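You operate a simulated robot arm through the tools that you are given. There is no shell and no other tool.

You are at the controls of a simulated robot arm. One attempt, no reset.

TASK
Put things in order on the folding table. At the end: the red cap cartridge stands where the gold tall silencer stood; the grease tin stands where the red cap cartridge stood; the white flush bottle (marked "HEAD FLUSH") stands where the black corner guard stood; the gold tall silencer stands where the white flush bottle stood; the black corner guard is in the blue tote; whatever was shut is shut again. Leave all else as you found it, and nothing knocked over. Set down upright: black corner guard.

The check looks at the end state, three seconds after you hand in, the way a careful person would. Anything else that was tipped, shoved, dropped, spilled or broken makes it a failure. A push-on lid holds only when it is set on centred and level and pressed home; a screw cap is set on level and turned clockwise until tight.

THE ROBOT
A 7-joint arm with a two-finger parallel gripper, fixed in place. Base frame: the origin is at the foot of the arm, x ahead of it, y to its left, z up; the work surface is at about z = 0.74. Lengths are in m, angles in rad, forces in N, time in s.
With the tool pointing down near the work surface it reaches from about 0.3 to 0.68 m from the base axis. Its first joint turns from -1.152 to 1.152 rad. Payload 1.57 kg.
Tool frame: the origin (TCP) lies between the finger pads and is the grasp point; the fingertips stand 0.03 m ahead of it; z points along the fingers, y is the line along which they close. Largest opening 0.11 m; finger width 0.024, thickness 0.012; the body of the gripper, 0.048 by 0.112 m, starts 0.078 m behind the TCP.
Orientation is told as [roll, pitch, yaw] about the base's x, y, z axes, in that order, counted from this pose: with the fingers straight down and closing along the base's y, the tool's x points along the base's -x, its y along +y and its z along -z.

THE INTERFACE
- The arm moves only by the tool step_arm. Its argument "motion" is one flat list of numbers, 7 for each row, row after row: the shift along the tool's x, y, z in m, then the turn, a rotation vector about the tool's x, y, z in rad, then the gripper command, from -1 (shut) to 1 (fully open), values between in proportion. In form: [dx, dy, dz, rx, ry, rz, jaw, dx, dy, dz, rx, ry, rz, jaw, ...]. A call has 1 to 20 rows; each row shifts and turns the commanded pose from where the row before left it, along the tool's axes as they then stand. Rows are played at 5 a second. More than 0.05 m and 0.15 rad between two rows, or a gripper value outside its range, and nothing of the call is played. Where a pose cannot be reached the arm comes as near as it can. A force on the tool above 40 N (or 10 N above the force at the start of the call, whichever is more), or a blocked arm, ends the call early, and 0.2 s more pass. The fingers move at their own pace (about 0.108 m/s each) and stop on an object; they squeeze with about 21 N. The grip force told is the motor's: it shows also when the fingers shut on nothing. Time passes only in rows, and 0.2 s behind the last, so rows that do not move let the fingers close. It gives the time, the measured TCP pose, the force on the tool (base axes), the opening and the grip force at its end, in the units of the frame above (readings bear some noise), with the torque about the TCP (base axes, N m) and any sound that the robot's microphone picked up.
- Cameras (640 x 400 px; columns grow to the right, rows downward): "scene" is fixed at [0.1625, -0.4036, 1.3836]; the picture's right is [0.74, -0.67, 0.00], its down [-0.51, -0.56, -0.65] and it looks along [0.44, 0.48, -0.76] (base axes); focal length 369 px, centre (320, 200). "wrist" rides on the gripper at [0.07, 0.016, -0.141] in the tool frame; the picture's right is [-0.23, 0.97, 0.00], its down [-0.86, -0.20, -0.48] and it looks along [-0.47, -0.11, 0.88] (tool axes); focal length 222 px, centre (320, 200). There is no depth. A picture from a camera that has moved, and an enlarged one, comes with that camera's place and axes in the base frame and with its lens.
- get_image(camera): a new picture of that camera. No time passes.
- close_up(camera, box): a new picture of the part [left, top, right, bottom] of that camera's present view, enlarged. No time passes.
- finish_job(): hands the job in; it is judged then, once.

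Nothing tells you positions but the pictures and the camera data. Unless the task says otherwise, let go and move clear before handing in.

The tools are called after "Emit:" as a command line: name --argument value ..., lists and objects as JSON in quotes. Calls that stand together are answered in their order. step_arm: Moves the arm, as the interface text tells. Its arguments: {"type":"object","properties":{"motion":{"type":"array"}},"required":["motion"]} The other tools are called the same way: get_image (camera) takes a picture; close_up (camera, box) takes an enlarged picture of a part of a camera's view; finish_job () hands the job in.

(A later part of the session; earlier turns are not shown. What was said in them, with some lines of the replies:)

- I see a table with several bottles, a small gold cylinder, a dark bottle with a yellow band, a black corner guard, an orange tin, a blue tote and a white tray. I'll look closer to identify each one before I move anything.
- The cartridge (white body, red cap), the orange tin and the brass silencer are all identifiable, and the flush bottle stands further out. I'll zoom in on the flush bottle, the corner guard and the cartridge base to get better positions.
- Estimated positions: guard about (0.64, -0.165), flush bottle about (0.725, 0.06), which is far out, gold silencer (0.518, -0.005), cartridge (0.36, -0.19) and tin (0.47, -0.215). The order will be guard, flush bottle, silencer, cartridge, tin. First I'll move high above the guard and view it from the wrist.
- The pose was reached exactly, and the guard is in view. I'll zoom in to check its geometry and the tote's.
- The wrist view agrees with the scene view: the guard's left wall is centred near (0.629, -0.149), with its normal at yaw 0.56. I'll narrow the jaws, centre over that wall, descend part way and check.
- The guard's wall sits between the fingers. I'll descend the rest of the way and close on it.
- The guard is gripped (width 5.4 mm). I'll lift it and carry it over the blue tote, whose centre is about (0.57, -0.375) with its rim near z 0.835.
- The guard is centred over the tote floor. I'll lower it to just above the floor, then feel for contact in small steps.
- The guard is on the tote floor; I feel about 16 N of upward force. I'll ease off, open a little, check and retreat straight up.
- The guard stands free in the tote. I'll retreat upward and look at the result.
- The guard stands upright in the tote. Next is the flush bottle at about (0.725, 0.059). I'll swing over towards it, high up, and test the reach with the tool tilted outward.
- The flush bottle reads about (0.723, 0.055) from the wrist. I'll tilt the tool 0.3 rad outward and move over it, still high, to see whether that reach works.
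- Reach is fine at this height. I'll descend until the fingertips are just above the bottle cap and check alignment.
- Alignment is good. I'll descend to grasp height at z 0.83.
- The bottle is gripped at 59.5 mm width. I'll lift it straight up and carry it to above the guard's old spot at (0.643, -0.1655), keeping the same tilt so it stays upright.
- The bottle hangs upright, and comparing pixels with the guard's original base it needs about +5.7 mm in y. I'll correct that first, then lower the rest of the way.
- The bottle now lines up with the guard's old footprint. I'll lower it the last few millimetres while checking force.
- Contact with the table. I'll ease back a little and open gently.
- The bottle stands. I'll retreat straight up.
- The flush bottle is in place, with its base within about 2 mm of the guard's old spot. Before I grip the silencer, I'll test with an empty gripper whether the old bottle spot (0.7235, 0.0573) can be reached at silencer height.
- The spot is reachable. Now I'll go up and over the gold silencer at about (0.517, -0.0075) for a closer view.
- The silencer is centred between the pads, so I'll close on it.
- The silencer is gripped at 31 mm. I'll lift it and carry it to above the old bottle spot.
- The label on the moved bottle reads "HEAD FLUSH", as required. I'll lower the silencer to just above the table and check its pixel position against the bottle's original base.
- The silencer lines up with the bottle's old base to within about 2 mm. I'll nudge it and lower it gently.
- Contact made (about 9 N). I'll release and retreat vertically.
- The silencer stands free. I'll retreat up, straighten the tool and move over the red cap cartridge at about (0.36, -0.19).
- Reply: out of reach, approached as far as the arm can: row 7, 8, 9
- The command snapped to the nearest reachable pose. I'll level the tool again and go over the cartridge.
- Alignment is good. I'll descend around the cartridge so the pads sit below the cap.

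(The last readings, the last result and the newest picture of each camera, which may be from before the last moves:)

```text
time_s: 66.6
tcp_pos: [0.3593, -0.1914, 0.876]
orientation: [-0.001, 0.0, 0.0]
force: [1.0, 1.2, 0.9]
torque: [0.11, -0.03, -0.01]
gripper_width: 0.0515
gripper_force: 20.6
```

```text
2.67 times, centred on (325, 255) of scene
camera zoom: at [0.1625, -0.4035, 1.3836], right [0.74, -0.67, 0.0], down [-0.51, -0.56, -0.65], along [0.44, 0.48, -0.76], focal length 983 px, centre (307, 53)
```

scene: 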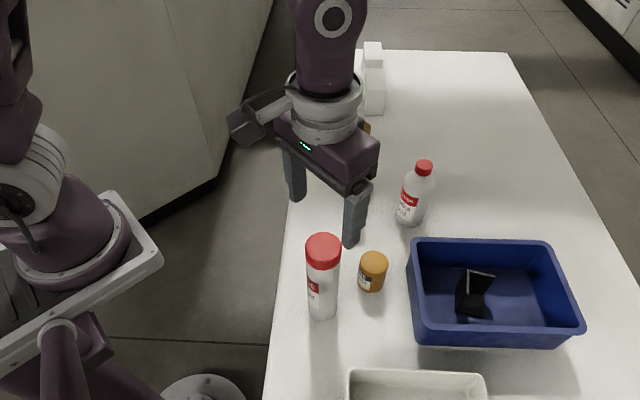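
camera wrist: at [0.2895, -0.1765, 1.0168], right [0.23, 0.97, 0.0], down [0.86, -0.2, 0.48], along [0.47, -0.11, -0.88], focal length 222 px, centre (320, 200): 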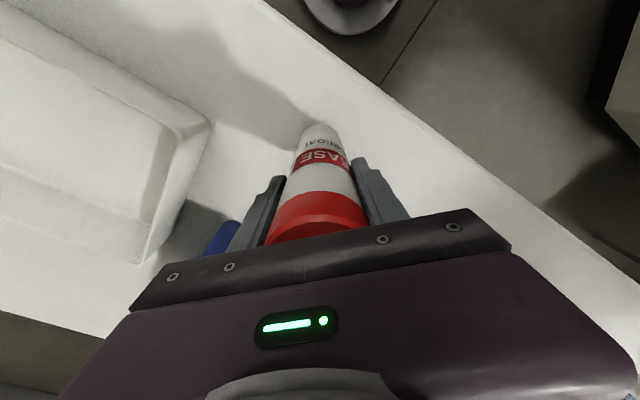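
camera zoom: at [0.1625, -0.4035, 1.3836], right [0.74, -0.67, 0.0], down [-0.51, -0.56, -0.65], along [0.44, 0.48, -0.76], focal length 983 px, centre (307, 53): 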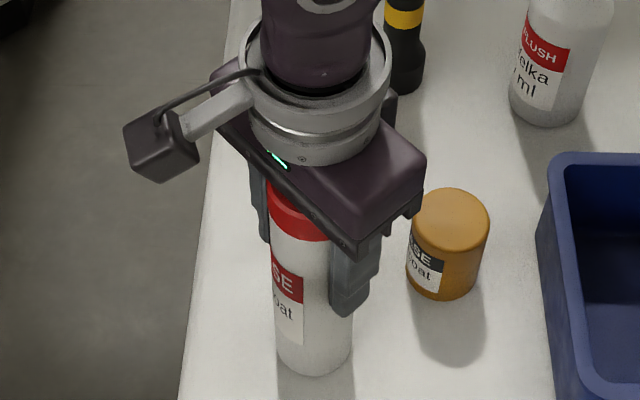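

Gripped at 51.5 mm. I'll lift the cartridge and carry it to above the silencer's old spot at (0.517, -0.0065).

Emit:
step_arm --motion '[0, 0, -0.01, 0, 0, 0, -1, 0, 0, -0.02, 0, 0, 0, -1, 0, 0, -0.03, 0, 0, 0, -1, 0, 0, -0.03, 0, 0, 0, -1, 0, 0, -0.03, 0, 0, 0, -1, 0, 0, 0, 0, 0, 0, -1]'

Emit:
get_image --camera "scene"

```text
time_s: 68.0
tcp_pos: [0.36, -0.189, 0.9941]
orientation: [-0.001, -0.001, -0.001]
force: [-0.7, 0.3, -4.7]
torque: [0.0, 0.02, 0.0]
gripper_width: 0.0514
gripper_force: 21.1
```

```text
taken
```

scene: 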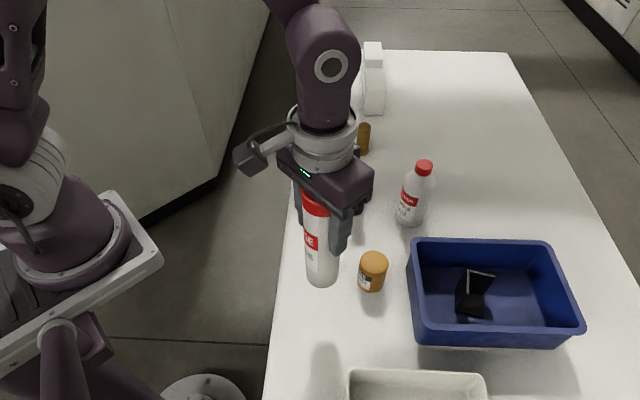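

Emit:
step_arm --motion '[-0.0261, 0.0308, 0, 0, 0, 0, -1, -0.0261, 0.0308, 0, 0, 0, 0, -1, -0.0261, 0.0308, 0, 0, 0, 0, -1, -0.0261, 0.0308, 0, 0, 0, 0, -1, -0.0261, 0.0308, 0, 0, 0, 0, -1, -0.0261, 0.0308, 0, 0, 0, 0, -1, 0, 0, 0, 0, 0, 0, -1, 0, 0, 0, 0, 0, 0, -1, 0, 0, 0, 0, 0, 0, -1]'

Emit:
get_image --camera "scene"

Emit:
get_image --camera "wrist"

```text
time_s: 70.0
tcp_pos: [0.517, -0.005, 0.9965]
orientation: [0.001, 0.0, 0.0]
force: [0.1, 0.1, -4.1]
torque: [0.03, 0.02, -0.01]
gripper_width: 0.0514
gripper_force: 20.6
```

```text
taken
```

scene: 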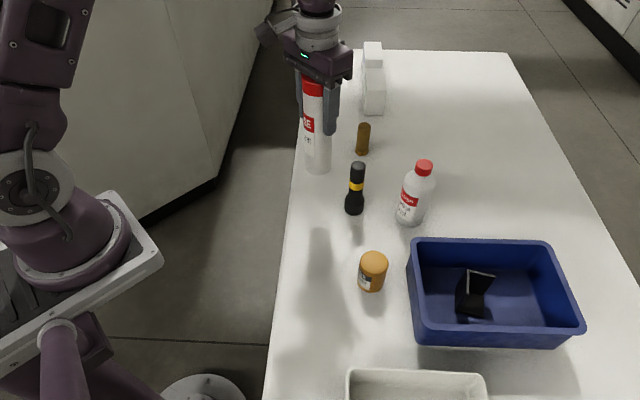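

```text
taken
camera wrist: at [0.4477, 0.0097, 1.1384], right [0.23, 0.97, 0.0], down [0.86, -0.2, 0.48], along [0.47, -0.11, -0.88], focal length 222 px, centre (320, 200)
```

wrist: 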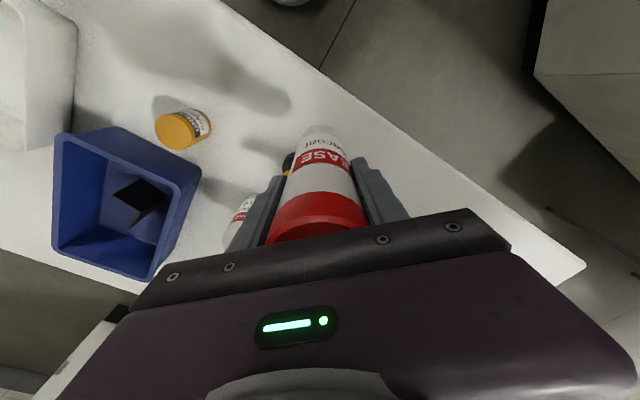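

Emit:
step_arm --motion '[0.001, -0.001, 0.03, 0, 0, 0, -1, 0, 0, 0.03, 0, 0, 0, -1, 0, 0, 0.03, 0, 0, 0, -1, 0, 0, 0.016, 0, 0, 0, -1, 0, 0, 0, 0, 0, 0, -1, 0, 0, 0, 0, 0, 0, -1]'

Emit:
close_up --camera "scene" --box '[290, 150, 390, 220]'

Emit:
close_up --camera "scene" --box '[260, 60, 420, 220]'

```text
time_s: 71.4
tcp_pos: [0.5174, -0.0081, 0.8895]
orientation: [0.001, -0.001, -0.001]
force: [-0.5, -0.4, -4.1]
torque: [0.04, -0.03, -0.01]
gripper_width: 0.051
gripper_force: 21.5
```

```text
5.71 times, centred on (340, 185) of scene
camera zoom: at [0.1626, -0.4036, 1.3836], right [0.74, -0.67, 0.0], down [-0.51, -0.56, -0.65], along [0.44, 0.48, -0.76], focal length 2106 px, centre (206, 286)
```

zoom: 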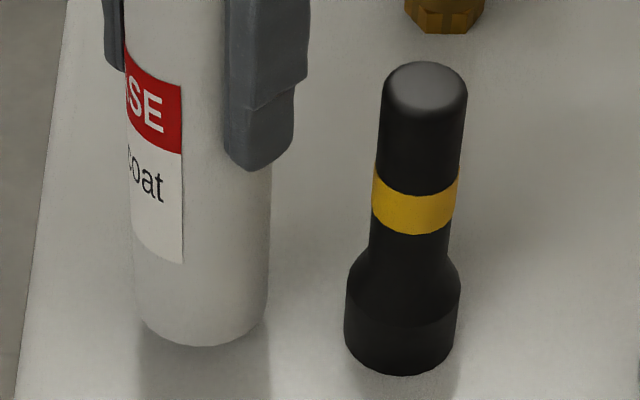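

```text
2.50 times, centred on (340, 140) of scene
camera zoom: at [0.1626, -0.4036, 1.3836], right [0.74, -0.67, 0.0], down [-0.51, -0.56, -0.65], along [0.44, 0.48, -0.76], focal length 922 px, centre (270, 350)
```

zoom: 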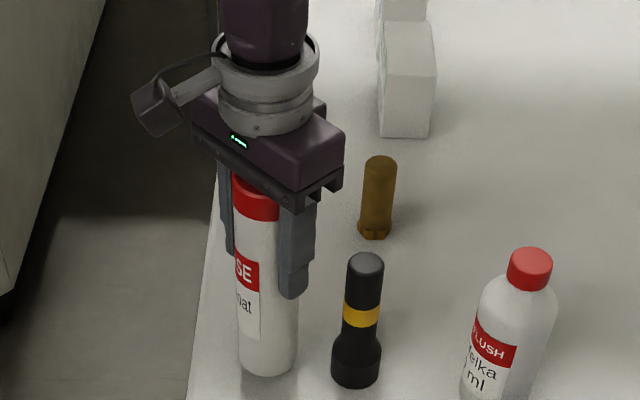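

Emit:
step_arm --motion '[0.002, 0.0007, 0.005, 0, 0, 0, -1, 0, 0, 0.004, 0, 0, 0, -1, 0, 0, 0, 0, 0, 0, -1]'

Emit:
step_arm --motion '[0, 0, 0.002, 0, 0, 0, -1, 0, 0, 0, 0, 0, 0, -1]'

Emit:
step_arm --motion '[0, 0, 0.002, 0, 0, 0, -1, 0, 0, 0, 0, 0, 0, -1]'

```text
time_s: 72.2
tcp_pos: [0.5155, -0.0057, 0.8781]
orientation: [0.001, 0.001, 0.003]
force: [0.6, 0.4, -3.8]
torque: [0.02, 0.01, 0.0]
gripper_width: 0.0514
gripper_force: 20.8
```

```text
time_s: 72.8
tcp_pos: [0.5134, -0.0054, 0.8766]
orientation: [0.001, 0.001, 0.001]
force: [0.1, 1.2, -4.2]
torque: [0.05, 0.01, -0.04]
gripper_width: 0.0514
gripper_force: 20.9
```

```text
time_s: 73.4
tcp_pos: [0.5143, -0.0055, 0.8758]
orientation: [0.0, 0.0, 0.002]
force: [-2.4, 0.6, 13.6]
torque: [0.02, 0.38, -0.08]
gripper_width: 0.0516
gripper_force: 21.0
```

Contact felt. I'll ease off and release gently.

Emit:
step_arm --motion '[0, 0, -0.001, 0, 0, 0, -1, 0, 0, 0, 0, 0, 0, 0, 0, 0, 0, 0, 0, 0, 0.2, 0, 0, 0, 0, 0, 0, 0.5, 0, 0, 0, 0, 0, 0, 0.5]'

Emit:
get_image --camera "wrist"

Emit:
close_up --camera "scene" --box '[260, 60, 420, 220]'

```text
time_s: 74.6
tcp_pos: [0.5144, -0.0044, 0.8752]
orientation: [-0.001, 0.001, 0.001]
force: [1.0, 0.1, -0.5]
torque: [0.01, -0.01, 0.0]
gripper_width: 0.0824
gripper_force: 0.1
```

```text
taken
camera wrist: at [0.4445, 0.0093, 1.0174], right [0.23, 0.97, 0.0], down [0.86, -0.2, 0.48], along [0.47, -0.11, -0.88], focal length 222 px, centre (320, 200)
```

wrist: 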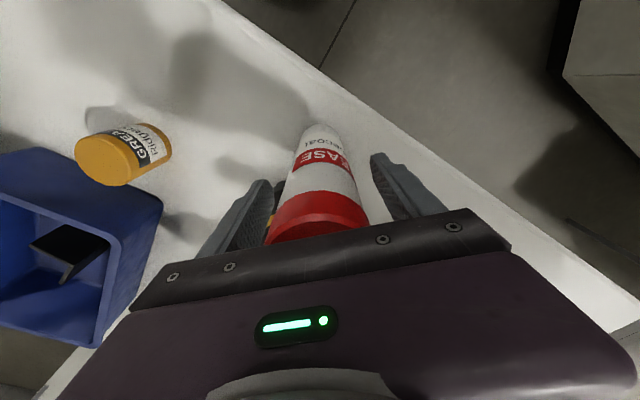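

```text
2.50 times, centred on (340, 140) of scene
camera zoom: at [0.1625, -0.4036, 1.3836], right [0.74, -0.67, 0.0], down [-0.51, -0.56, -0.65], along [0.44, 0.48, -0.76], focal length 922 px, centre (270, 350)
```

zoom: 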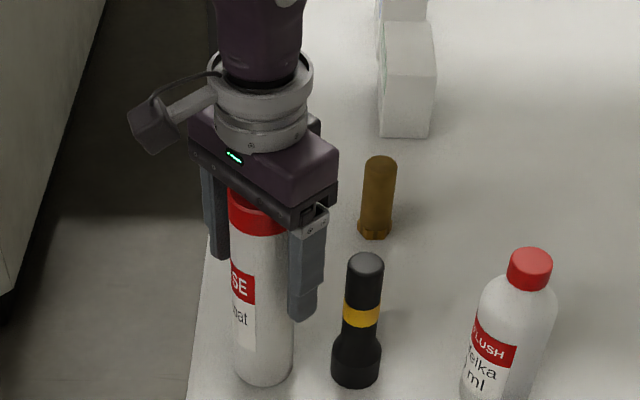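

The cartridge stands upright. I'll retreat above it, then move over the grease tin at about (0.469, -0.2155).

Emit:
step_arm --motion '[0, 0, -0.015, 0, 0, 0, 0.5, 0, 0, -0.03, 0, 0, 0, 0.5, 0, 0, -0.035, 0, 0, 0, 0.5, 0, 0, -0.035, 0, 0, 0, 0.5, 0, 0, -0.035, 0, 0, 0, 0.5, 0.009, -0.0422, 0, 0, 0, 0, 0.5, 0.009, -0.0422, 0, 0, 0, 0, 0.5, 0.009, -0.0422, 0, 0, 0, 0, 0.5, 0.009, -0.0422, 0, 0, 0, 0, 0.5, 0.009, -0.0422, 0, 0, 0, 0, 0.5, 0, 0, 0, 0, 0, 0, 0.5, 0, 0, 0, 0, 0, 0, 0.5]'

Emit:
get_image --camera "wrist"

Emit:
get_image --camera "scene"

Emit:
close_up --camera "scene" --box '[290, 150, 390, 220]'

```text
time_s: 77.2
tcp_pos: [0.4712, -0.2159, 1.0259]
orientation: [0.0, -0.001, 0.0]
force: [0.2, -0.3, -0.2]
torque: [0.04, -0.01, 0.01]
gripper_width: 0.0827
gripper_force: 0.1
```

```text
taken
camera wrist: at [0.4014, -0.2016, 1.1675], right [0.23, 0.97, 0.0], down [0.86, -0.2, 0.48], along [0.47, -0.11, -0.88], focal length 222 px, centre (320, 200)
```

wrist: 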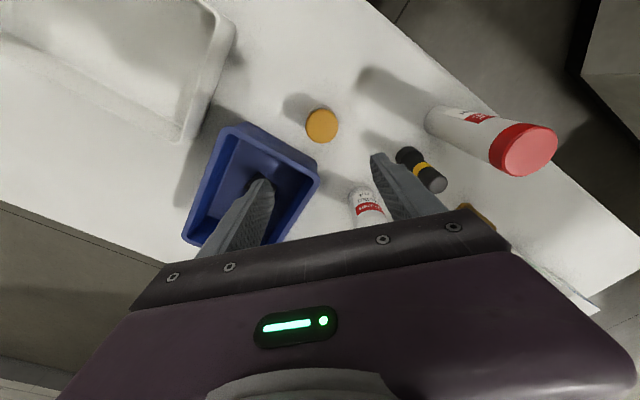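

```text
taken
```

scene: 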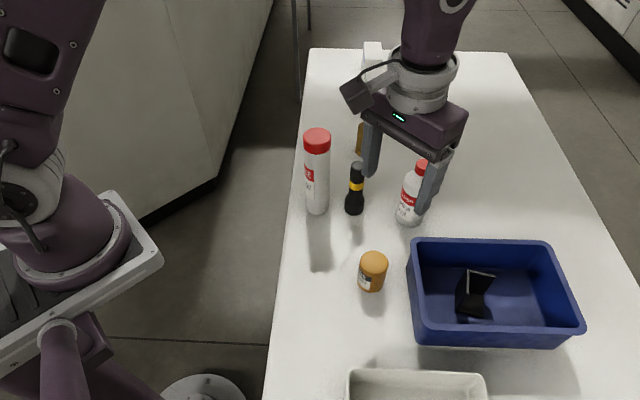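

```text
5.71 times, centred on (340, 185) of scene
camera zoom: at [0.1625, -0.4036, 1.3836], right [0.74, -0.67, 0.0], down [-0.51, -0.56, -0.65], along [0.44, 0.48, -0.76], focal length 2106 px, centre (206, 286)
```

zoom: 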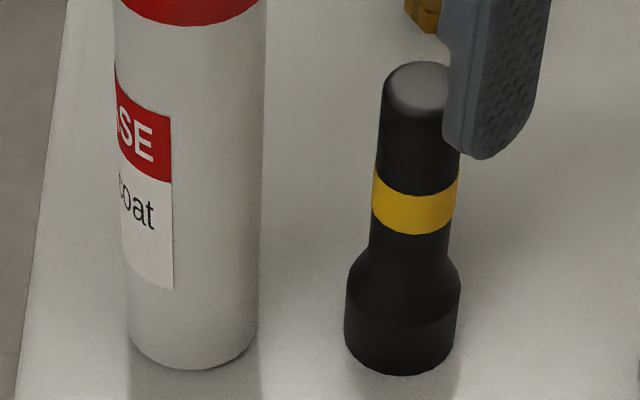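

Emit:
close_up --camera "wrist" --box '[282, 86, 362, 166]'

```text
5.00 times, centred on (322, 126) of wrist
camera zoom: at [0.4014, -0.2016, 1.1675], right [0.23, 0.97, 0.0], down [0.86, -0.2, 0.48], along [0.47, -0.11, -0.88], focal length 1111 px, centre (310, 570)
```

zoom: 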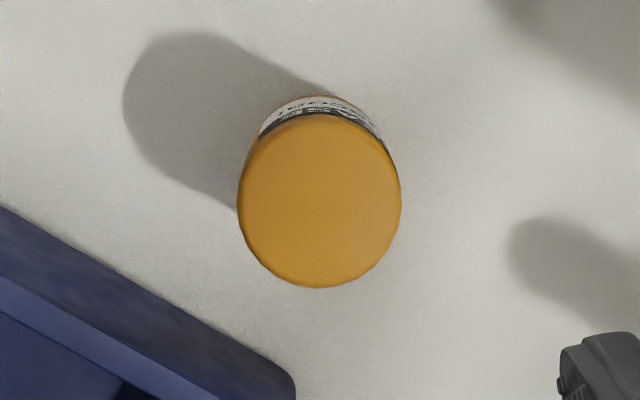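

Emit:
step_arm --motion '[0.004, 0.001, 0.035, 0, 0, 0, 0.5, 0, 0, 0.04, 0, 0, 0, 0.5, 0, 0, 0.04, 0, 0, 0, 0.5, 0, 0, 0.038, 0, 0, 0, 0.5, 0, 0, 0, 0, 0, 0, 0.5, 0, 0, 0, 0, 0, 0, 0.5]'

Emit:
get_image --camera "wrist"

Emit:
close_up --camera "scene" --box '[330, 180, 450, 300]'

```text
time_s: 78.6
tcp_pos: [0.4667, -0.2144, 0.8726]
orientation: [0.0, 0.001, -0.001]
force: [0.5, -0.1, 0.2]
torque: [-0.02, -0.01, -0.02]
gripper_width: 0.0825
gripper_force: 0.0
```

```text
taken
camera wrist: at [0.397, -0.1995, 1.0138], right [0.23, 0.97, 0.0], down [0.86, -0.2, 0.48], along [0.47, -0.11, -0.88], focal length 222 px, centre (320, 200)
```

wrist: 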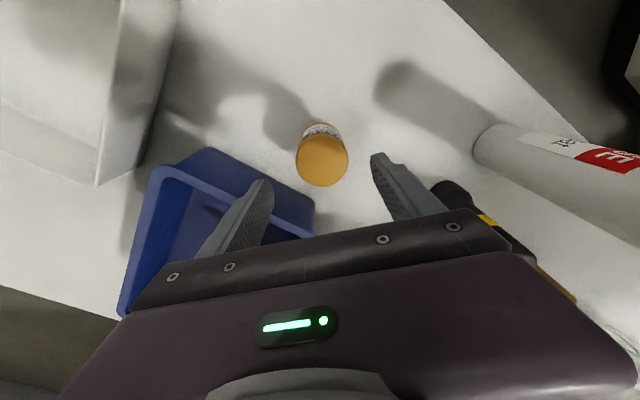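

```text
3.33 times, centred on (390, 240) of scene
camera zoom: at [0.1625, -0.4036, 1.3836], right [0.74, -0.67, 0.0], down [-0.51, -0.56, -0.65], along [0.44, 0.48, -0.76], focal length 1229 px, centre (87, 67)
```

zoom: 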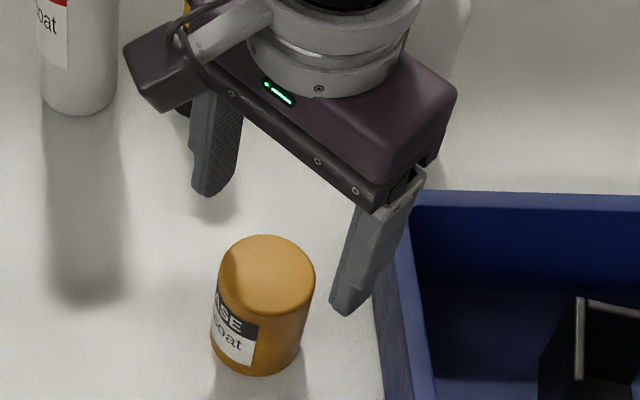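

Emit:
step_arm --motion '[0, 0, 0.03, 0, 0, 0, 0.35, 0, 0, 0.03, 0, 0, 0, 0.35, 0, 0, 0.02, 0, 0, 0, 0.35, 0, 0, 0.011, 0, 0, 0, 0.35, 0, 0, 0, 0, 0, 0, 0.35]'

Emit:
get_image --camera "wrist"

Emit:
close_up --camera "scene" --box '[330, 180, 450, 300]'

```text
time_s: 79.8
tcp_pos: [0.4664, -0.2148, 0.7843]
orientation: [0.0, -0.001, 0.0]
force: [-0.6, 0.3, -0.3]
torque: [0.0, 0.0, 0.01]
gripper_width: 0.0744
gripper_force: 0.1
```

```text
taken
camera wrist: at [0.3961, -0.2003, 0.925], right [0.23, 0.97, 0.0], down [0.86, -0.2, 0.48], along [0.47, -0.11, -0.88], focal length 222 px, centre (320, 200)
```

wrist: 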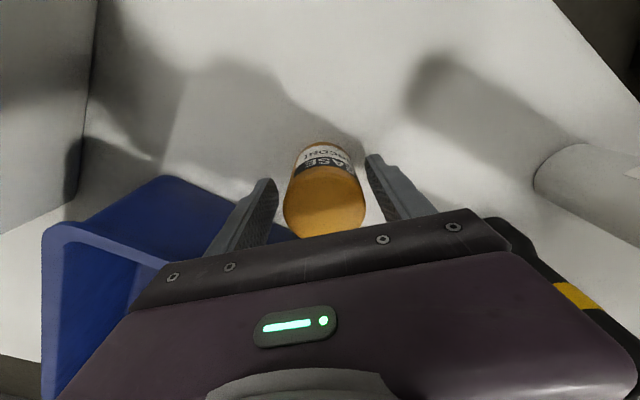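

```text
3.33 times, centred on (390, 240) of scene
camera zoom: at [0.1625, -0.4036, 1.3836], right [0.74, -0.67, 0.0], down [-0.51, -0.56, -0.65], along [0.44, 0.48, -0.76], focal length 1229 px, centre (87, 67)
```

zoom: 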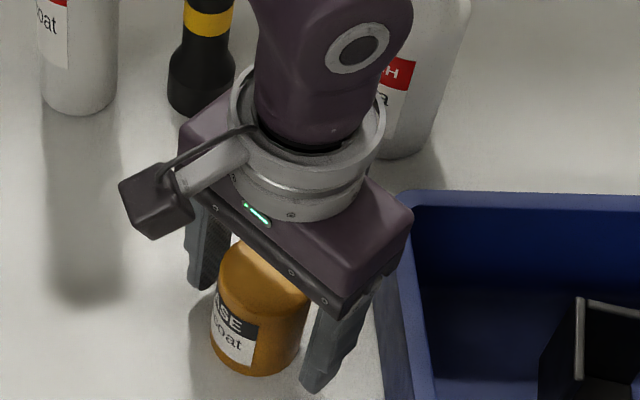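

Emit:
step_arm --motion '[0, 0.001, 0, 0, 0, 0, 0.2, 0, 0, 0, 0, 0, 0, 0.05, 0, 0, 0, 0, 0, 0, -1, 0, 0, 0, 0, 0, 0, -1, 0, 0, 0, 0, 0, 0, -1]'

Emit:
close_up --camera "scene" --box '[330, 180, 450, 300]'

Emit:
get_image --camera "wrist"

```text
time_s: 81.0
tcp_pos: [0.466, -0.2153, 0.7844]
orientation: [-0.001, -0.002, 0.0]
force: [0.5, -0.3, 0.7]
torque: [0.03, -0.04, 0.03]
gripper_width: 0.0509
gripper_force: 21.4
```

```text
3.33 times, centred on (390, 240) of scene
camera zoom: at [0.1625, -0.4036, 1.3836], right [0.74, -0.67, 0.0], down [-0.51, -0.56, -0.65], along [0.44, 0.48, -0.76], focal length 1229 px, centre (87, 67)
```

zoom: 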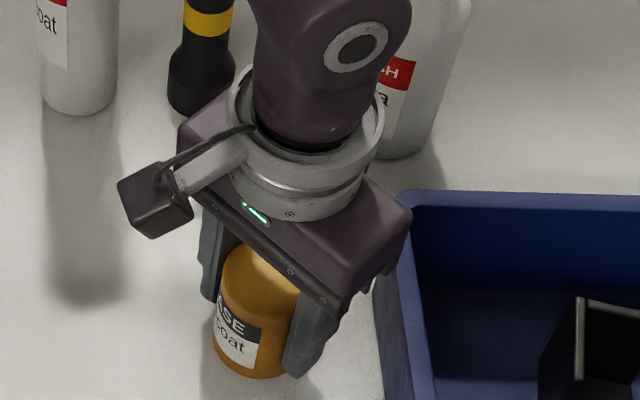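

```text
taken
camera wrist: at [0.3958, -0.1997, 0.9254], right [0.23, 0.97, 0.0], down [0.86, -0.2, 0.48], along [0.47, -0.11, -0.88], focal length 222 px, centre (320, 200)
```

wrist: 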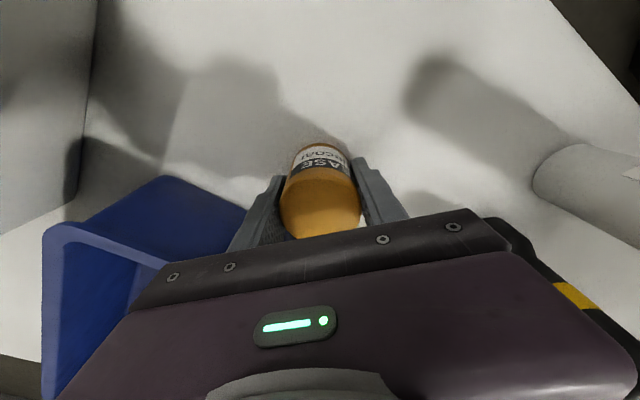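

The tin is gripped. I'll lift it and carry it to above the cartridge's old spot at (0.3605, -0.1914).

Emit:
step_arm --motion '[0, 0, -0.01, 0, 0, 0, -1, 0, 0, -0.02, 0, 0, 0, -1, 0, 0, -0.03, 0, 0, 0, -1, 0, 0, -0.03, 0, 0, 0, -1, 0.0264, 0.0059, 0, 0, 0, 0, -1, 0.0264, 0.0059, 0, 0, 0, 0, -1, 0.0264, 0.0059, 0, 0, 0, 0, -1, 0.0264, 0.0059, 0, 0, 0, 0, -1, 0, 0, 0, 0, 0, 0, -1, 0, 0, 0, 0, 0, 0, -1]'

Emit:
get_image --camera "scene"

Emit:
get_image --camera "wrist"

```text
time_s: 83.2
tcp_pos: [0.3594, -0.1907, 0.8734]
orientation: [0.0, 0.0, -0.001]
force: [0.1, 0.7, -1.3]
torque: [0.0, 0.02, -0.02]
gripper_width: 0.0509
gripper_force: 20.8
```

```text
taken
```

scene: 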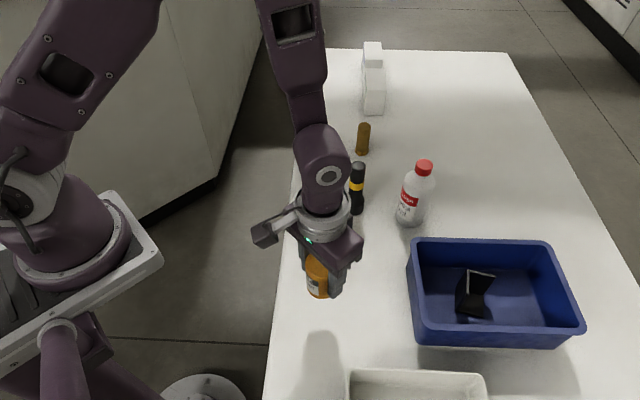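

```text
taken
camera wrist: at [0.2889, -0.1755, 1.0153], right [0.23, 0.97, 0.0], down [0.86, -0.2, 0.48], along [0.47, -0.11, -0.88], focal length 222 px, centre (320, 200)
```

wrist: 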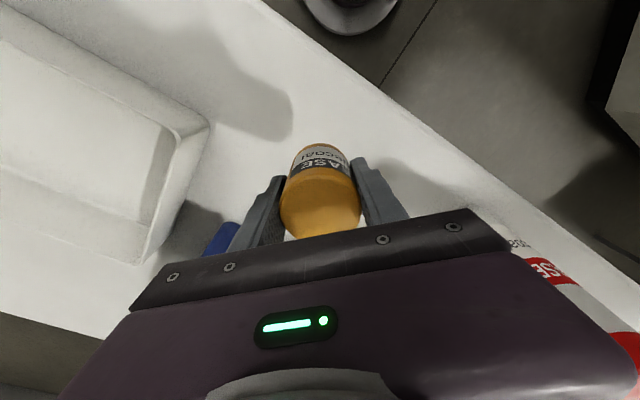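

Emit:
close_up --camera "scene" --box '[230, 60, 430, 310]'

Emit:
close_up --camera "wrist" --box '[440, 180, 640, 400]'

```text
1.60 times, centred on (330, 185) of scene
camera zoom: at [0.1625, -0.4036, 1.3836], right [0.74, -0.67, 0.0], down [-0.51, -0.56, -0.65], along [0.44, 0.48, -0.76], focal length 590 px, centre (304, 224)
```

zoom: 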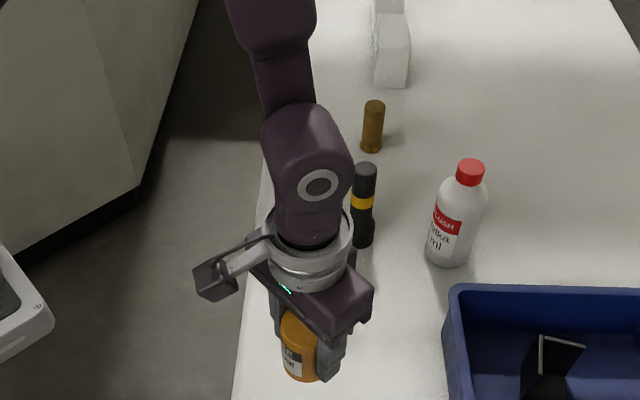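

```text
1.82 times, centred on (540, 290) of wrist
camera zoom: at [0.2889, -0.1755, 1.0153], right [0.23, 0.97, 0.0], down [0.86, -0.2, 0.48], along [0.47, -0.11, -0.88], focal length 404 px, centre (-80, 36)
```

zoom: 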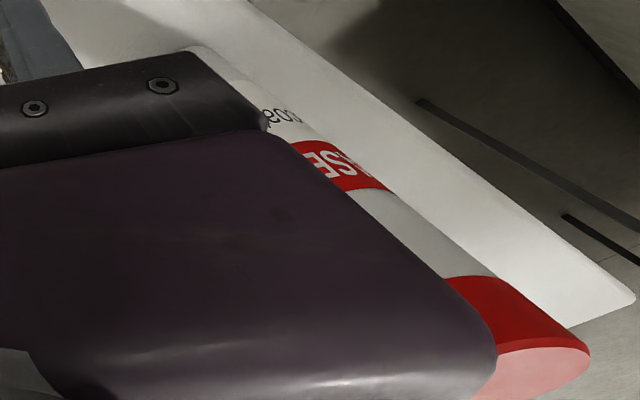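

The cartridge is still standing and clear. I'll lower the tin to just above the table and verify its position.

Emit:
step_arm --motion '[-0.001, 0, 0.03, 0, 0, 0, -1, 0, 0, 0.03, 0, 0, 0, -1, 0, 0, 0.016, 0, 0, 0, -1, 0, 0, 0, 0, 0, 0, -1, 0, 0, 0, 0, 0, 0, -1]'

Emit:
close_up --camera "scene" --box '[280, 225, 400, 335]'

```text
time_s: 84.4
tcp_pos: [0.3616, -0.1918, 0.7968]
orientation: [-0.001, 0.002, 0.001]
force: [0.2, -0.1, -2.1]
torque: [0.01, -0.01, 0.03]
gripper_width: 0.0507
gripper_force: 21.5
```

```text
3.64 times, centred on (340, 280) of scene
camera zoom: at [0.1626, -0.4036, 1.3836], right [0.74, -0.67, 0.0], down [-0.51, -0.56, -0.65], along [0.44, 0.48, -0.76], focal length 1340 px, centre (247, -91)
```

zoom: 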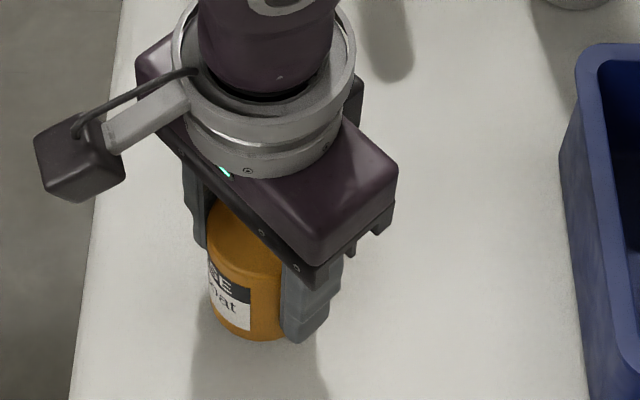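

Emit:
step_arm --motion '[0, 0.002, 0.005, 0, 0, 0, -1, 0, 0, 0.003, 0, 0, 0, -1, 0, 0, 0, 0, 0, 0, -1]'

Emit:
step_arm --motion '[0, 0, 0.002, 0, 0, 0, -1, 0, 0, 0, 0, 0, 0, -1]'

Emit:
step_arm --motion '[0, 0, 0.0015, 0, 0, 0, -1, 0, 0, 0, 0, 0, 0, -1]'

```text
time_s: 85.2
tcp_pos: [0.3607, -0.1906, 0.7865]
orientation: [-0.001, -0.001, 0.001]
force: [-0.4, -0.5, -0.9]
torque: [0.05, 0.02, -0.02]
gripper_width: 0.051
gripper_force: 20.7
```

```text
time_s: 85.8
tcp_pos: [0.3606, -0.1902, 0.7848]
orientation: [0.0, -0.001, 0.002]
force: [0.3, -0.6, -0.5]
torque: [0.01, 0.01, 0.0]
gripper_width: 0.0509
gripper_force: 20.5
```

```text
time_s: 86.4
tcp_pos: [0.3608, -0.1884, 0.7848]
orientation: [0.0, -0.001, -0.001]
force: [0.2, -0.4, 0.0]
torque: [0.03, 0.04, 0.04]
gripper_width: 0.051
gripper_force: 21.1
```

Emit:
step_arm --motion '[0, 0, 0.0015, 0, 0, 0, -1, 0, 0, 0, 0, 0, 0, -1]'

```text
time_s: 87.0
tcp_pos: [0.3607, -0.1891, 0.7827]
orientation: [0.0, 0.0, 0.0]
force: [-2.0, 1.4, 15.7]
torque: [0.02, 0.01, 0.01]
gripper_width: 0.0512
gripper_force: 21.0
```

Contact made. I'll ease off, release and check.

Emit:
step_arm --motion '[0, 0, -0.001, 0, 0, 0, -1, 0, 0, 0, 0, 0, 0, 0, 0, 0, 0, 0, 0, 0, 0.15, 0, 0, 0, 0, 0, 0, 0.4, 0, 0, 0, 0, 0, 0, 0.4]'

Emit:
get_image --camera "wrist"

Emit:
close_up --camera "scene" --box '[280, 225, 400, 335]'

```text
time_s: 88.2
tcp_pos: [0.3626, -0.1885, 0.7838]
orientation: [0.001, 0.001, 0.001]
force: [0.0, 0.5, -0.1]
torque: [0.01, 0.03, 0.02]
gripper_width: 0.0771
gripper_force: 0.1
```

```text
taken
camera wrist: at [0.2921, -0.1745, 0.9266], right [0.23, 0.97, 0.0], down [0.86, -0.2, 0.48], along [0.47, -0.11, -0.88], focal length 222 px, centre (320, 200)
```

wrist: 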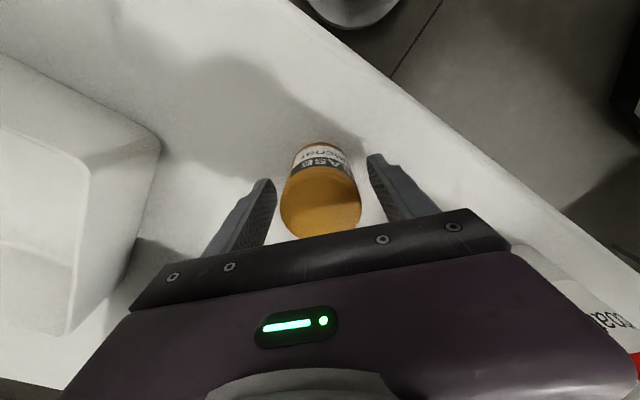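

```text
3.64 times, centred on (340, 280) of scene
camera zoom: at [0.1625, -0.4036, 1.3836], right [0.74, -0.67, 0.0], down [-0.51, -0.56, -0.65], along [0.44, 0.48, -0.76], focal length 1340 px, centre (247, -91)
```

zoom: 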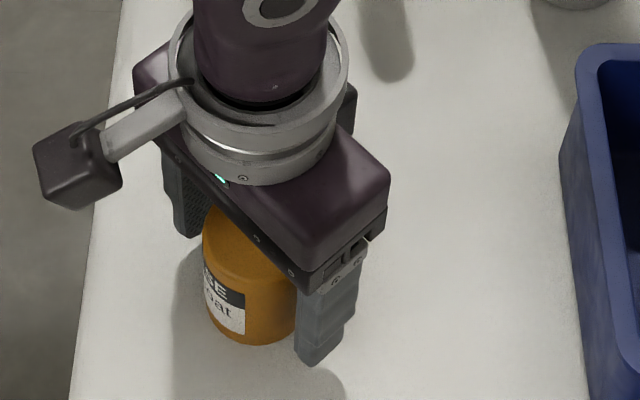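

The tin is down. I'll retreat straight up and inspect everything.

Emit:
step_arm --motion '[0, 0, -0.015, 0, 0, 0, 0.4, 0, 0, -0.03, 0, 0, 0, 0.4, 0, 0, -0.04, 0, 0, 0, 0.4, 0, 0, -0.045, 0, 0, 0, 0.4, 0, 0, -0.045, 0, 0, 0, 0.4, 0, 0, -0.045, 0, 0, 0, 0.4, 0, 0, -0.045, 0, 0, 0, 0.4, 0, 0, 0, 0, 0, 0, 0.4]'

Emit:
get_image --camera "scene"

Emit:
get_image --camera "wrist"

```text
time_s: 90.0
tcp_pos: [0.3587, -0.187, 1.0509]
orientation: [0.0, 0.001, 0.0]
force: [0.1, -0.8, -0.5]
torque: [-0.01, 0.0, -0.01]
gripper_width: 0.0771
gripper_force: 0.0
```

```text
taken
```

scene: 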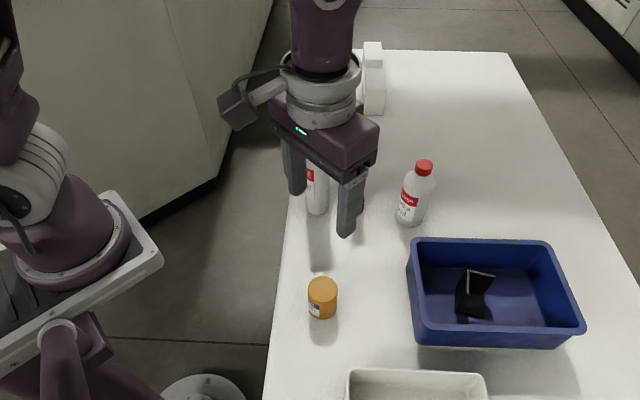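

```text
taken
camera wrist: at [0.2879, -0.1741, 1.193], right [0.23, 0.97, 0.0], down [0.86, -0.2, 0.48], along [0.47, -0.11, -0.88], focal length 222 px, centre (320, 200)
```

wrist: 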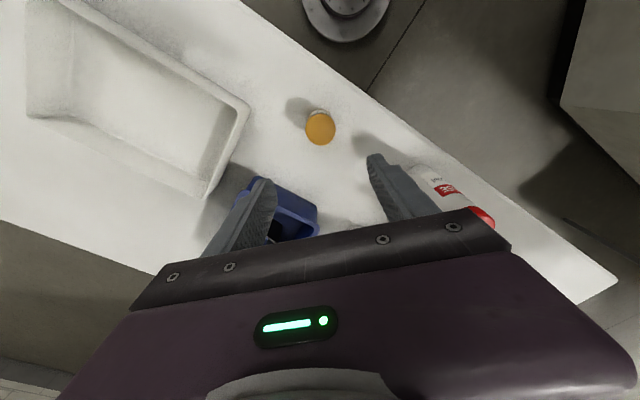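

I'll move the arm back to its starting pose for an unobstructed check.

Emit:
step_arm --motion '[0, 0, -0.03, 0, 0, 0, 0.6, 0.013, 0.028, 0, 0, 0, 0, 0.8, 0.013, 0.028, 0, 0, 0, 0, 1, 0, 0.028, 0, 0, 0, 0, 1, 0, 0, 0, 0, 0, 0, 1, 0, 0, 0, 0, 0, 0, 1]'

Emit:
get_image --camera "scene"

Emit:
close_up --camera "scene" --box '[280, 220, 440, 320]'

Emit:
close_up --camera "scene" --box '[280, 110, 460, 240]'

Emit:
close_up --camera "scene" --box '[400, 220, 600, 350]'

```text
time_s: 91.4
tcp_pos: [0.3337, -0.1026, 1.0778]
orientation: [-0.001, 0.0, 0.001]
force: [-0.3, -0.3, -0.1]
torque: [0.01, -0.01, -0.01]
gripper_width: 0.1099
gripper_force: 0.2
```

```text
taken
```

scene: 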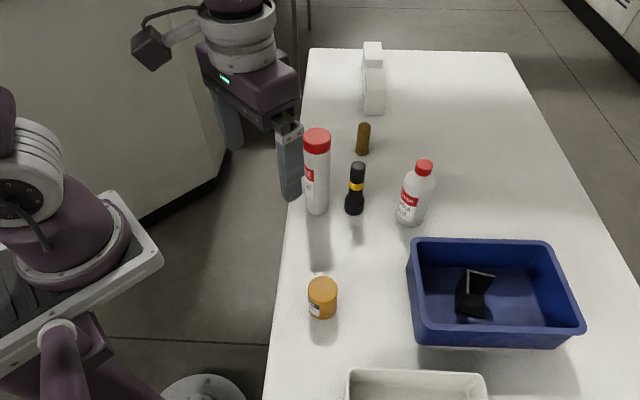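

```text
4.00 times, centred on (360, 270) of scene
camera zoom: at [0.1625, -0.4036, 1.3836], right [0.74, -0.67, 0.0], down [-0.51, -0.56, -0.65], along [0.44, 0.48, -0.76], focal length 1474 px, centre (160, -80)
```

zoom: 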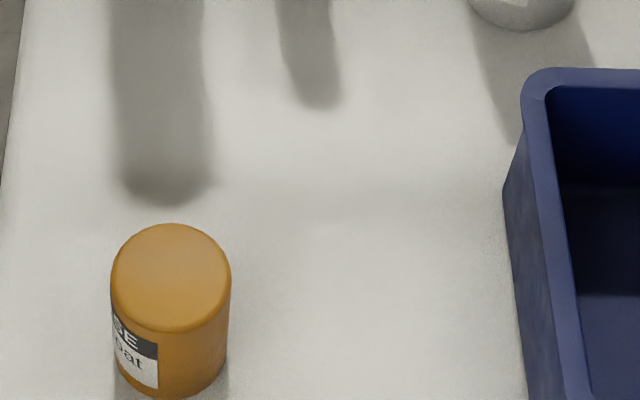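

```text
3.08 times, centred on (370, 175) of scene
camera zoom: at [0.1625, -0.4036, 1.3836], right [0.74, -0.67, 0.0], down [-0.51, -0.56, -0.65], along [0.44, 0.48, -0.76], focal length 1134 px, centre (166, 277)
```

zoom: 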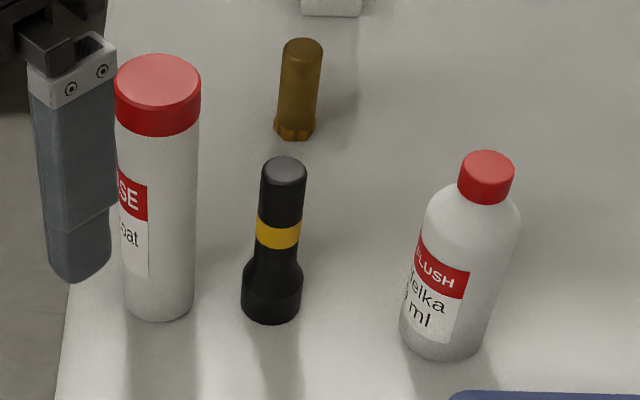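

```text
3.08 times, centred on (500, 285) of scene
camera zoom: at [0.1625, -0.4036, 1.3836], right [0.74, -0.67, 0.0], down [-0.51, -0.56, -0.65], along [0.44, 0.48, -0.76], focal length 1134 px, centre (-234, -62)
```

zoom: 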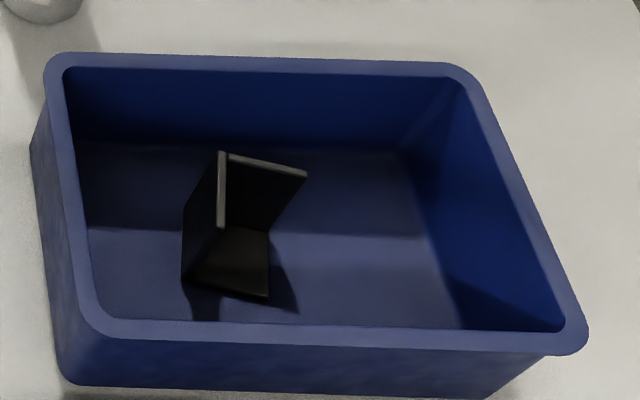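

Every item stands upright at its target: cartridge on the silencer's spot, tin on the cartridge's spot, flush bottle on the guard's spot, silencer on the bottle's spot, and the guard upright in the blue tote. The black-and-yellow item, boxes, tray and tote look undisturbed, and nothing had to be opened. The arm is clear, so I'm handing in.

Emit:
finish_job

```text
The job is handed in.
```

I've handed in the job with all five items in place, and nothing looked tipped or knocked over in the final pictures. In those pictures, each swapped item's base was within about 2–3 mm of where the earlier item stood.

| Item | Now stands |
|---|---|
| Red cap cartridge | where the gold tall silencer stood |
| Grease tin | where the red cap cartridge stood |
| White flush bottle ("HEAD FLUSH") | where the black corner guard stood |
| Gold tall silencer | where the white flush bottle stood |
| Black corner guard | upright in the blue tote |

I didn't need to open anything, so there was nothing to shut again. The black item with the yellow band, the white boxes, the white tray and the tote looked undisturbed. I let go of everything and moved the arm back close to its starting pose before handing in.
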